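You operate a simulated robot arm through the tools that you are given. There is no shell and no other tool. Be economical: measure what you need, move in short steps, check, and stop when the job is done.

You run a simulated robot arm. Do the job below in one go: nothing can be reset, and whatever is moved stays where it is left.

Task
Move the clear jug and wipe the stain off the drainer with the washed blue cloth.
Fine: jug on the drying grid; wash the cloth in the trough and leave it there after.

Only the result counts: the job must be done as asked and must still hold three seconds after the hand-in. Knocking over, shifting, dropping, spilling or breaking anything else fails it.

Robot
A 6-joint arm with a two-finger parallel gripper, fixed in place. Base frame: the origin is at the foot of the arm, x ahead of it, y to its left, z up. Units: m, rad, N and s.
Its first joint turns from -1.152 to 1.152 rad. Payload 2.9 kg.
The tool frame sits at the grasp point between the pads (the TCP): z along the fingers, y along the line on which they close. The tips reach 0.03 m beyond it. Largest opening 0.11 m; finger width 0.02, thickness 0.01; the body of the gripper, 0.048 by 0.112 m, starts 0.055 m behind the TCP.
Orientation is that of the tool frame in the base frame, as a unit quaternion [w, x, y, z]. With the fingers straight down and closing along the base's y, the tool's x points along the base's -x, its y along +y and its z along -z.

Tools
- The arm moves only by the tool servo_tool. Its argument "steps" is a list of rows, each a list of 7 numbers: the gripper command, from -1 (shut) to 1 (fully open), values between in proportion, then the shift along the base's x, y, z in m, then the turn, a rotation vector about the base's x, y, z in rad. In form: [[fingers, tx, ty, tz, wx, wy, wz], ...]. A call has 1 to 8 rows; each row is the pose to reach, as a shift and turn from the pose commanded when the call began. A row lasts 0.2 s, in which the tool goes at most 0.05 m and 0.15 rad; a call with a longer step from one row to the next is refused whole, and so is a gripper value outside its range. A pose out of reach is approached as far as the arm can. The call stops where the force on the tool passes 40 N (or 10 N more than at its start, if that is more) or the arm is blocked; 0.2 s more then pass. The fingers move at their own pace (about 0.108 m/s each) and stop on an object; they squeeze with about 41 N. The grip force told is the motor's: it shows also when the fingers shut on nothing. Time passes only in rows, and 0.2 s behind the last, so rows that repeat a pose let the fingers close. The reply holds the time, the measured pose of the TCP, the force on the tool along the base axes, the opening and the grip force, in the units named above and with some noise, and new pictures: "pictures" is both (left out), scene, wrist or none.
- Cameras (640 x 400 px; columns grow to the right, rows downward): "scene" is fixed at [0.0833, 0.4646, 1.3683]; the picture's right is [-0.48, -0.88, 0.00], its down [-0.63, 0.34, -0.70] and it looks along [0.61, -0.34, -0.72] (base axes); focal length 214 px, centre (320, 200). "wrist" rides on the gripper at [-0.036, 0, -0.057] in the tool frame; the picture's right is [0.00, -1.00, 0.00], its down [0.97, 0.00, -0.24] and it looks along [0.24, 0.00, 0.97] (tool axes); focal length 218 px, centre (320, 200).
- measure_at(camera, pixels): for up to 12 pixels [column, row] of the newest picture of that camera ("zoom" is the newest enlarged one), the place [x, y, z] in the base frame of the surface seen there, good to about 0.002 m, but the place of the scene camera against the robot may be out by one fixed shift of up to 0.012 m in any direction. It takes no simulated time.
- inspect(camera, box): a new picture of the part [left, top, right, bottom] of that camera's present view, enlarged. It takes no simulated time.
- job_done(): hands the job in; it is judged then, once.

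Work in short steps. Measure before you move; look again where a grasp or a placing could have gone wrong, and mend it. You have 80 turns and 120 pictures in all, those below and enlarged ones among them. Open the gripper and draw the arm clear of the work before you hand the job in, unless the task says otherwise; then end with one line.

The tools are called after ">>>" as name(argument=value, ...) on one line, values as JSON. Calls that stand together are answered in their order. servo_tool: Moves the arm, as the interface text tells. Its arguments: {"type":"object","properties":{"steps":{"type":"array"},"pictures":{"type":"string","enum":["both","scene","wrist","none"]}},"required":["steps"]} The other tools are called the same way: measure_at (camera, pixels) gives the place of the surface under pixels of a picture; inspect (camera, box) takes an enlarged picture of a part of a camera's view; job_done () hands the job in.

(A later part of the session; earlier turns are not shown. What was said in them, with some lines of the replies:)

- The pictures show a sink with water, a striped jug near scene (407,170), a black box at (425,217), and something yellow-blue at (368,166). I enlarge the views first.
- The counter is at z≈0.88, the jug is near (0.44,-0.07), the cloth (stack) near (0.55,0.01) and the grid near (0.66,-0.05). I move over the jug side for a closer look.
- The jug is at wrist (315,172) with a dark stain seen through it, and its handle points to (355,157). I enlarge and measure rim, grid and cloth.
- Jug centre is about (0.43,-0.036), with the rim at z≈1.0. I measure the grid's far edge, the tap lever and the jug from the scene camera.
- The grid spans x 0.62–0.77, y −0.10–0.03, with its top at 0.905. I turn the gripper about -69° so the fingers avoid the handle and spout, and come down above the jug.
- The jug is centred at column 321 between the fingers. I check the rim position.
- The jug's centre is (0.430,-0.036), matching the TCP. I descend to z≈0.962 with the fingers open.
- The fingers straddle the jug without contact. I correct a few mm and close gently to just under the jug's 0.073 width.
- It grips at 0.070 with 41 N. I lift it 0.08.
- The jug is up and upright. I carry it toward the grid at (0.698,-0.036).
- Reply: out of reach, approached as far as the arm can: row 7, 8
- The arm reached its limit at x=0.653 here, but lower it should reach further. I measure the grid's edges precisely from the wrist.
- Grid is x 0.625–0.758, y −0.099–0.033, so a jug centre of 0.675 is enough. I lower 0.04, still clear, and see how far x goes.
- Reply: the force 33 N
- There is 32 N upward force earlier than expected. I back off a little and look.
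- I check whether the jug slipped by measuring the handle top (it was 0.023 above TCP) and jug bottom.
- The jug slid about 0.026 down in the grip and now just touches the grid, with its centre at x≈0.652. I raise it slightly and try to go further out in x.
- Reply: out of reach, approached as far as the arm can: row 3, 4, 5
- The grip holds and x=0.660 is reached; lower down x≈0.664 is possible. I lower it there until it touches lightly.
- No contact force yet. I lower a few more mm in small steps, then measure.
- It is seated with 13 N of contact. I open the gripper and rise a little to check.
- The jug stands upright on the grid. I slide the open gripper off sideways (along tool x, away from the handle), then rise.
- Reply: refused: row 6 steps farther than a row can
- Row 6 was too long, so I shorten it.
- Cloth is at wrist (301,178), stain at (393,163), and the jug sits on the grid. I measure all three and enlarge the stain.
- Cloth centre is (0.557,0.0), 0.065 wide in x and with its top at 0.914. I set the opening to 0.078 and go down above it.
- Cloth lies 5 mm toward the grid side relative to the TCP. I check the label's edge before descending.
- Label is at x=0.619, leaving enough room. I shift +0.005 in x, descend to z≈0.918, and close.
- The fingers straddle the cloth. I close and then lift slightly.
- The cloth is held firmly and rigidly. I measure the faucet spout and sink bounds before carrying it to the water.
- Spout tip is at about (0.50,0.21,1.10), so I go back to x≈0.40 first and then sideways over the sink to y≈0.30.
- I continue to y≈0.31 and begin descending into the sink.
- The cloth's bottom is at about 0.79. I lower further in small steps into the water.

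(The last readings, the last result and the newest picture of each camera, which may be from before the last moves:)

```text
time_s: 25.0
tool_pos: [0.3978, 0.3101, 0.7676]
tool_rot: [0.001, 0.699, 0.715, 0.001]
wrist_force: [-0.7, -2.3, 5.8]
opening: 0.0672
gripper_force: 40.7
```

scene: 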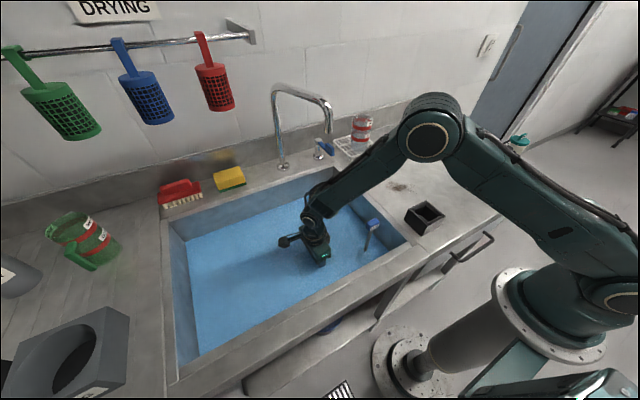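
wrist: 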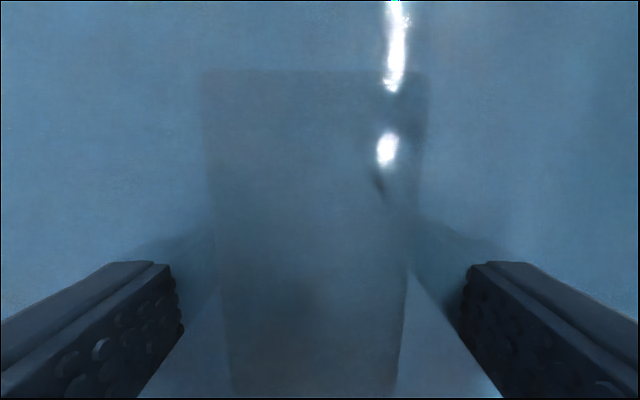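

The cloth is submerged (water surface ≈0.78). I swish it to and fro in the water.

>>> servo_tool(steps=[[-1, 0, 0.04, 0.008, 0, 0, 0], [-1, 0, 0, 0.008, 0, 0, 0], [-1, 0, 0.04, 0.008, 0, 0, 0], [-1, 0, 0, 0.008, 0, 0, 0], [-1, 0, 0.04, 0.008, 0, 0, 0], [-1, 0, 0, 0.008, 0, 0, 0], [-1, 0, 0, 0.05, 0, 0, 0], [-1, 0, 0, 0.09, 0, 0, 0]])

```text
time_s: 26.8
tool_pos: [0.3973, 0.3067, 0.8543]
tool_rot: [0.0, 0.699, 0.715, 0.002]
wrist_force: [0.1, -0.1, 0.0]
opening: 0.0672
gripper_force: 40.7
```

scene: 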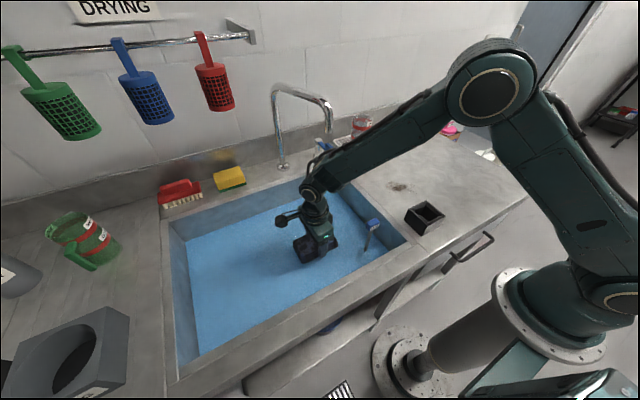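
wrist: 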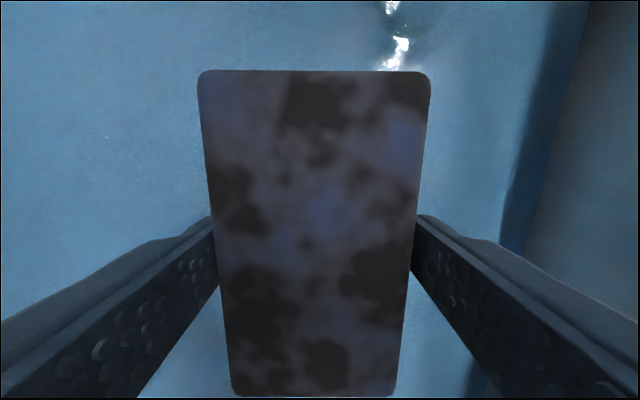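

The cloth is changing but still has dark patches, so I dunk and swish more.

>>> servo_tool(steps=[[-1, 0, 0, -0.04, 0, 0, 0], [-1, 0, 0, -0.08, 0, 0, 0], [-1, 0, 0.045, -0.08, 0, 0, 0], [-1, 0, 0, -0.08, 0, 0, 0], [-1, 0, 0.045, -0.08, 0, 0, 0], [-1, 0, 0, -0.08, 0, 0, 0], [-1, 0, 0.045, -0.08, 0, 0, 0], [-1, 0, 0, -0.08, 0, 0, 0]], pictures="none")

>>> servo_tool(steps=[[-1, 0.045, 0, 0, 0, 0, 0], [-1, 0, 0, 0, 0, 0, 0], [-1, 0.045, 0, 0, 0, 0, 0], [-1, 0, 0, 0, 0, 0, 0], [-1, 0.045, 0, 0, 0, 0, 0], [-1, 0, 0, 0, 0, 0, 0], [-1, 0, 0, 0.04, 0, 0, 0], [-1, 0, 0, 0.08, 0, 0, 0]], pictures="wrist")

```text
time_s: 28.6
tool_pos: [0.3953, 0.312, 0.7768]
tool_rot: [0.0, 0.699, 0.715, 0.0]
wrist_force: [0.2, -0.3, 0.3]
opening: 0.0668
gripper_force: 40.4
```

```text
time_s: 30.4
tool_pos: [0.3957, 0.3074, 0.855]
tool_rot: [0.0, 0.7, 0.714, 0.0]
wrist_force: [-0.1, 0.2, 0.0]
opening: 0.0671
gripper_force: 40.7
```

wrist: 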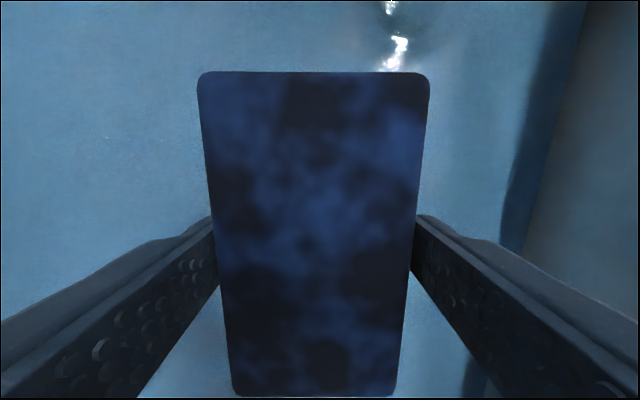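

It is now much bluer with some dark blotches left. I do another round of swishing.

>>> servo_tool(steps=[[-1, 0, 0, -0.04, 0, 0, 0], [-1, 0, 0, -0.08, 0, 0, 0], [-1, 0, 0.045, -0.08, 0, 0, 0], [-1, 0, 0, -0.08, 0, 0, 0], [-1, 0, 0.045, -0.08, 0, 0, 0], [-1, 0, 0, -0.08, 0, 0, 0], [-1, 0, 0.045, -0.08, 0, 0, 0], [-1, 0, 0, -0.08, 0, 0, 0]], pictures="none")

>>> servo_tool(steps=[[-1, 0.045, 0, 0, 0, 0, 0], [-1, 0, 0, 0, 0, 0, 0], [-1, 0.045, 0, 0, 0, 0, 0], [-1, 0, 0, 0, 0, 0, 0], [-1, 0.045, 0, 0, 0, 0, 0], [-1, 0, 0, 0, 0, 0, 0], [-1, 0.045, 0, 0, 0, 0, 0], [-1, 0, 0, 0, 0, 0, 0]], pictures="none")

>>> servo_tool(steps=[[-1, 0, 0.045, 0, 0, 0, 0], [-1, 0, 0, 0, 0, 0, 0], [-1, 0, 0.045, 0, 0, 0, 0], [-1, 0, 0, 0, 0, 0, 0], [-1, 0, 0, 0.04, 0, 0, 0], [-1, 0, 0, 0.08, 0, 0, 0], [-1, 0, 0, 0.12, 0, 0, 0]])

```text
time_s: 32.2
tool_pos: [0.3972, 0.3112, 0.7752]
tool_rot: [0.001, 0.699, 0.715, 0.001]
wrist_force: [-0.7, -0.7, 0.4]
opening: 0.0672
gripper_force: 40.7
```

```text
time_s: 34.0
tool_pos: [0.3983, 0.3116, 0.7809]
tool_rot: [0.001, 0.7, 0.714, 0.001]
wrist_force: [0.2, -0.1, -0.8]
opening: 0.0669
gripper_force: 40.9
```

```text
time_s: 35.6
tool_pos: [0.3954, 0.3079, 0.9007]
tool_rot: [0.0, 0.7, 0.714, 0.001]
wrist_force: [-0.7, 0.2, -0.5]
opening: 0.0671
gripper_force: 41.1
```

scene: 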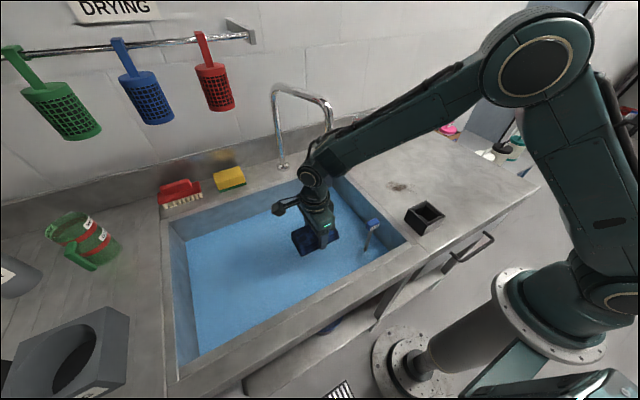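
wrist: 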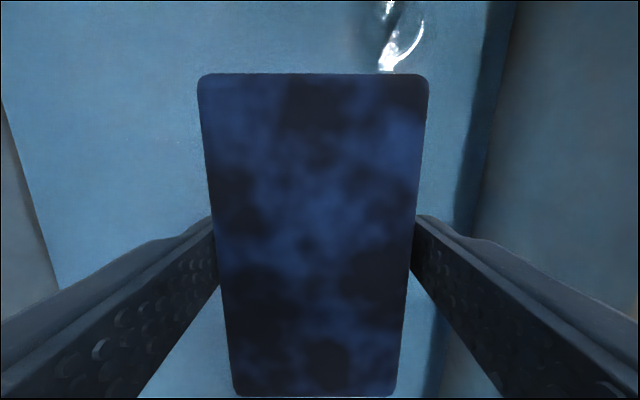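

No further change, so the cloth is fully washed (blue and wet). I let it drip, then carry it back at a safe height toward the stain at (0.43,-0.027).

>>> servo_tool(steps=[[-1, 0, 0, 0, 0, 0, 0], [-1, 0, 0, 0, 0, 0, 0], [-1, 0, 0, 0.04, 0, 0, 0], [-1, 0, 0, 0.08, 0, 0, 0], [-1, 0, -0.03, 0.108, 0, 0, 0], [-1, 0, -0.075, 0.108, 0, 0, 0], [-1, 0, -0.12, 0.108, 0, 0, 0], [-1, 0, -0.165, 0.108, 0, 0, 0]], pictures="none")

>>> servo_tool(steps=[[-1, 0, -0.045, 0, 0, 0, 0], [-1, 0, -0.09, 0, 0, 0, 0], [-1, 0.01, -0.13, 0, 0, 0, 0], [-1, 0.03, -0.17, 0, 0, 0, 0], [-1, 0.033, -0.172, -0.03, 0, 0, 0], [-1, 0.033, -0.172, -0.06, 0, 0, 0], [-1, 0.033, -0.172, -0.075, 0, 0, 0]])

```text
time_s: 37.4
tool_pos: [0.394, 0.1433, 1.0034]
tool_rot: [0.001, 0.699, 0.715, 0.001]
wrist_force: [0.5, 0.1, 0.1]
opening: 0.067
gripper_force: 41.6
```

```text
time_s: 39.0
tool_pos: [0.4304, -0.0254, 0.9289]
tool_rot: [0.0, 0.7, 0.714, 0.0]
wrist_force: [-0.9, -0.2, -0.4]
opening: 0.0669
gripper_force: 40.9
```

scene: 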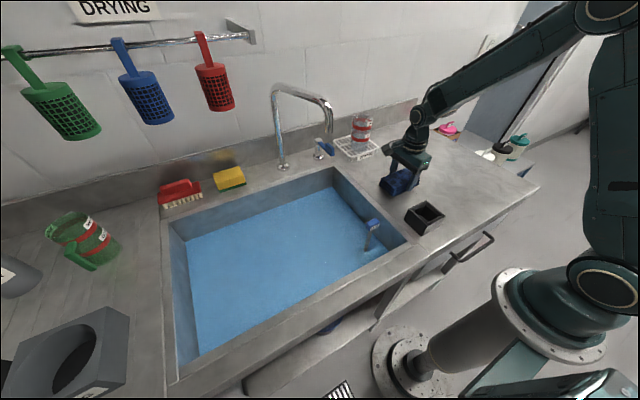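
wrist: 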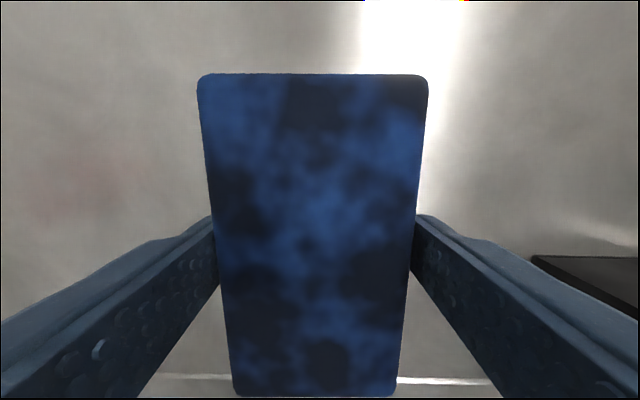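

The washed cloth is about 1 cm above the stain. I press down gently.

>>> servo_tool(steps=[[-1, 0, 0, -0.006, 0, 0, 0], [-1, 0, 0, -0.01, 0, 0, 0], [-1, 0, 0, -0.0125, 0, 0, 0]], pictures="none")

```text
time_s: 39.8
tool_pos: [0.4311, -0.0265, 0.9183]
tool_rot: [0.001, 0.7, 0.715, 0.0]
wrist_force: [0.1, -0.2, -0.1]
opening: 0.0668
gripper_force: 41.5
```

There is no contact yet, so I go down 2 mm more.

>>> servo_tool(steps=[[-1, 0, 0, -0.0015, 0, 0, 0], [-1, 0, 0, -0.0025, 0, 0, 0]], pictures="none")

```text
time_s: 40.4
tool_pos: [0.4303, -0.0262, 0.9173]
tool_rot: [0.002, 0.699, 0.715, 0.001]
wrist_force: [-7.6, 0.0, 34.1]
opening: 0.0671
gripper_force: 41.3
```

Contact is at 34 N. I ease off about 1 mm and wipe in x and y strokes.

>>> servo_tool(steps=[[-1, 0, 0, 0.001, 0, 0, 0], [-1, 0.015, 0, 0.001, 0, 0, 0], [-1, 0.03, 0, 0.001, 0, 0, 0], [-1, 0.01, 0, 0.001, 0, 0, 0], [-1, -0.01, 0, 0.001, 0, 0, 0], [-1, -0.03, 0, 0.001, 0, 0, 0], [-1, -0.01, 0, 0.001, 0, 0, 0], [-1, 0.01, 0, 0.001, 0, 0, 0]], pictures="none")

>>> servo_tool(steps=[[-1, 0.01, 0, 0, 0, 0, 0], [-1, 0, 0.025, 0, 0, 0, 0], [-1, -0.01, 0, 0, 0, 0, 0], [-1, -0.01, -0.03, 0, 0, 0, 0], [-1, -0.01, 0, 0, 0, 0, 0], [-1, -0.01, 0.025, 0, 0, 0, 0], [-1, -0.01, -0.005, 0, 0, 0, 0]], pictures="none")

```text
time_s: 41.9
tool_pos: [0.4067, -0.0288, 0.9173]
tool_rot: [-0.002, 0.7, 0.714, -0.001]
wrist_force: [-1.5, 0.8, 8.3]
opening: 0.0671
gripper_force: 40.8
stopped in row 7: the force on the tool passed its limit (the readings are from after the stop); the commanded pose is now the measured one
```

```text
time_s: 43.5
tool_pos: [0.3947, -0.0332, 0.9182]
tool_rot: [-0.002, 0.699, 0.715, -0.001]
wrist_force: [-0.3, 0.5, 0.0]
opening: 0.0668
gripper_force: 40.6
```

I lift up and look at the spot.

>>> servo_tool(steps=[[-1, 0, 0, 0.03, 0, 0, 0], [-1, 0.0, 0.0, 0.06, 0, 0, 0], [-1, -0.03, 0.03, 0.08, 0, 0, 0], [-1, -0.03, 0.07, 0.09, 0, 0, 0], [-1, -0.03, 0.11, 0.09, 0, 0, 0]])

>>> inspect(camera="scene", box=[330, 120, 460, 220])

```text
time_s: 44.7
tool_pos: [0.365, 0.0766, 1.0118]
tool_rot: [-0.002, 0.701, 0.714, -0.001]
wrist_force: [0.3, -1.0, -0.1]
opening: 0.067
gripper_force: 40.9
```

scene: 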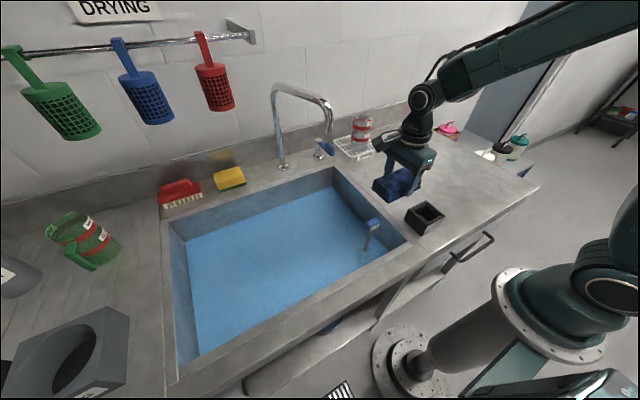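
wrist: 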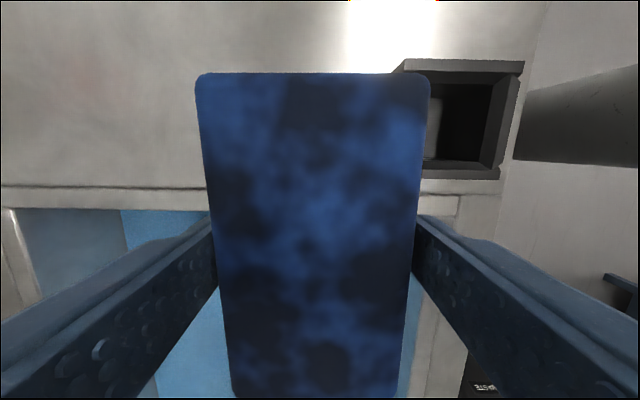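

```text
4.00 times, centred on (395, 170) of scene
```

zoom: 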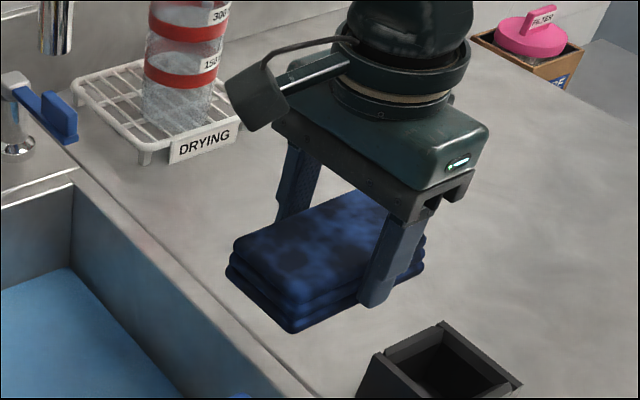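

The stain spot is hidden by the gripper, so I move on over the sink and look again.

>>> servo_tool(steps=[[-1, 0.02, 0.04, 0, 0, 0, 0], [-1, 0.035, 0.08, 0, 0, 0, 0], [-1, 0.035, 0.125, 0, 0, 0, 0], [-1, 0.035, 0.17, 0, 0, 0, 0], [-1, 0.035, 0.21, 0, 0, 0, 0], [-1, 0.035, 0.235, 0, 0, 0, 0]], pictures="scene")

>>> inspect(camera="scene", box=[330, 110, 460, 230])

```text
time_s: 46.1
tool_pos: [0.4004, 0.3142, 1.0054]
tool_rot: [-0.002, 0.7, 0.714, -0.002]
wrist_force: [0.2, 0.3, -0.4]
opening: 0.0668
gripper_force: 41.1
```

scene: 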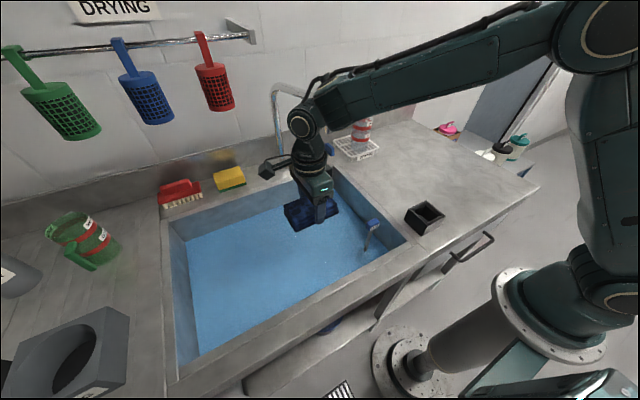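

```text
3.33 times, centred on (395, 170) of scene
```

zoom: 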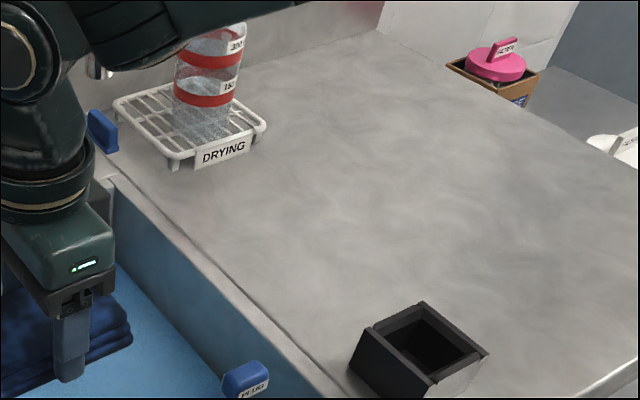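

The stain is completely gone. Now I lower the cloth into the trough water at about (0.40,0.31).

>>> servo_tool(steps=[[-1, 0, 0, -0.045, 0, 0, 0], [-1, 0, 0, -0.09, 0, 0, 0], [-1, 0, 0, -0.135, 0, 0, 0], [-1, 0, 0, -0.175, 0, 0, 0], [-1, 0, 0, -0.205, 0, 0, 0], [-1, 0, 0, -0.225, 0, 0, 0], [-1, 0, 0, -0.234, 0, 0, 0]], pictures="none")

>>> servo_tool(steps=[[-1, 0, 0, -0.002, 0, 0, 0], [-1, 0, 0, -0.004, 0, 0, 0]], pictures="none")

```text
time_s: 47.7
tool_pos: [0.4022, 0.3121, 0.7746]
tool_rot: [-0.003, 0.7, 0.715, -0.001]
wrist_force: [0.3, 0.2, -0.5]
opening: 0.0668
gripper_force: 40.9
```

```text
time_s: 48.3
tool_pos: [0.4016, 0.3117, 0.7691]
tool_rot: [-0.002, 0.699, 0.715, -0.001]
wrist_force: [0.4, 0.4, 0.1]
opening: 0.0671
gripper_force: 41.6
```

It is nearly at the bottom (earlier contact at 0.7676). I lower 2 mm more, then open to about 0.09 and withdraw upward.

>>> servo_tool(steps=[[-1, 0, 0, -0.002, 0, 0, 0], [0.4, 0, 0, -0.002, 0, 0, 0], [0.7, 0, 0, -0.002, 0, 0, 0], [0.7, 0, 0, 0.0, 0, 0, 0], [0.7, 0, 0, 0.03, 0, 0, 0], [0.7, 0, 0, 0.07, 0, 0, 0], [0.7, 0, 0, 0.11, 0, 0, 0], [0.7, 0, 0, 0.15, 0, 0, 0]])

```text
time_s: 50.1
tool_pos: [0.4018, 0.3089, 0.9195]
tool_rot: [-0.002, 0.699, 0.715, -0.002]
wrist_force: [-0.2, 0.1, 0.1]
opening: 0.0933
gripper_force: 0.2
```

scene: 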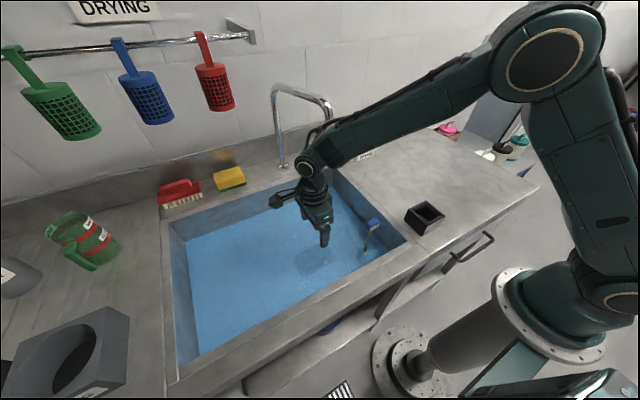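
wrist: 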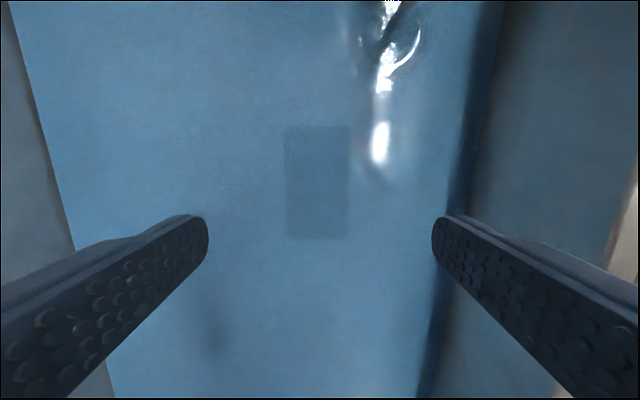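

The cloth lies in the trough at wrist (316,183). I open fully and raise the arm clear, then take a last look.

>>> servo_tool(steps=[[1, 0, 0, 0.04, 0, 0, 0], [1, 0, 0, 0.08, 0, 0, 0], [1, -0.02, 0, 0.12, 0, 0, 0], [1, -0.03, 0, 0.16, 0, 0, 0], [1, -0.04, 0, 0.2, 0, 0, 0], [1, -0.04, 0, 0.24, 0, 0, 0], [1, -0.04, -0.02, 0.27, 0, 0, 0]])

>>> inspect(camera="scene", box=[280, 90, 480, 250])

```text
time_s: 51.7
tool_pos: [0.3604, 0.2923, 1.1859]
tool_rot: [-0.002, 0.699, 0.715, -0.001]
wrist_force: [-0.2, 0.1, 0.0]
opening: 0.1101
gripper_force: 0.0
```

scene: 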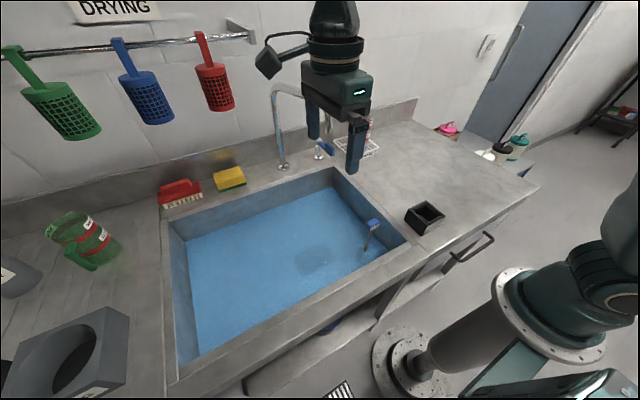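
wrist: 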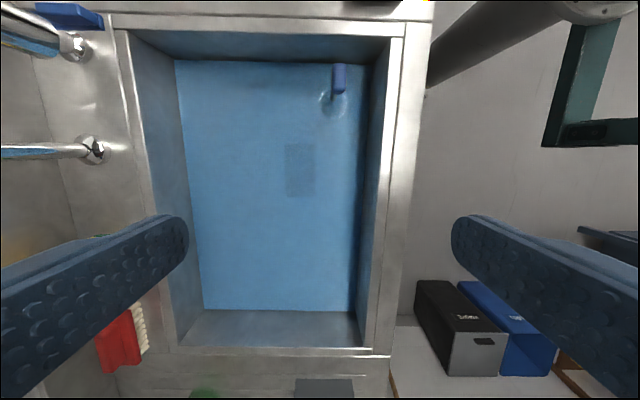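

```text
2.50 times, centred on (380, 170) of scene
```

zoom: 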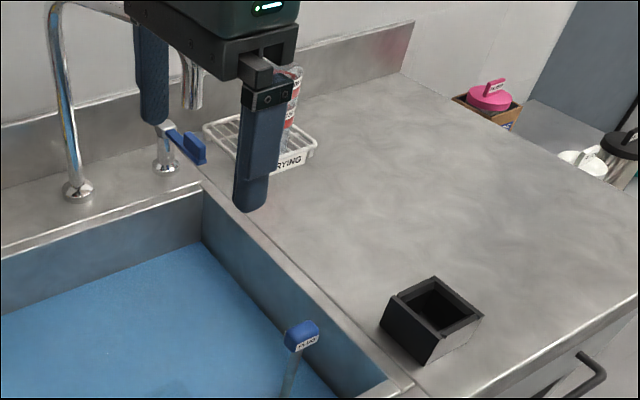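

The jug stands on the grid, the counter is clean, the cloth lies in the trough, and the arm is clear with the gripper open. I hand it in.

>>> job_done()

```text
The job is handed in.
```

The clear jug stands on the drying grid, close to its front edge. The stain is wiped off with the washed blue cloth, and the cloth is back in the trough.
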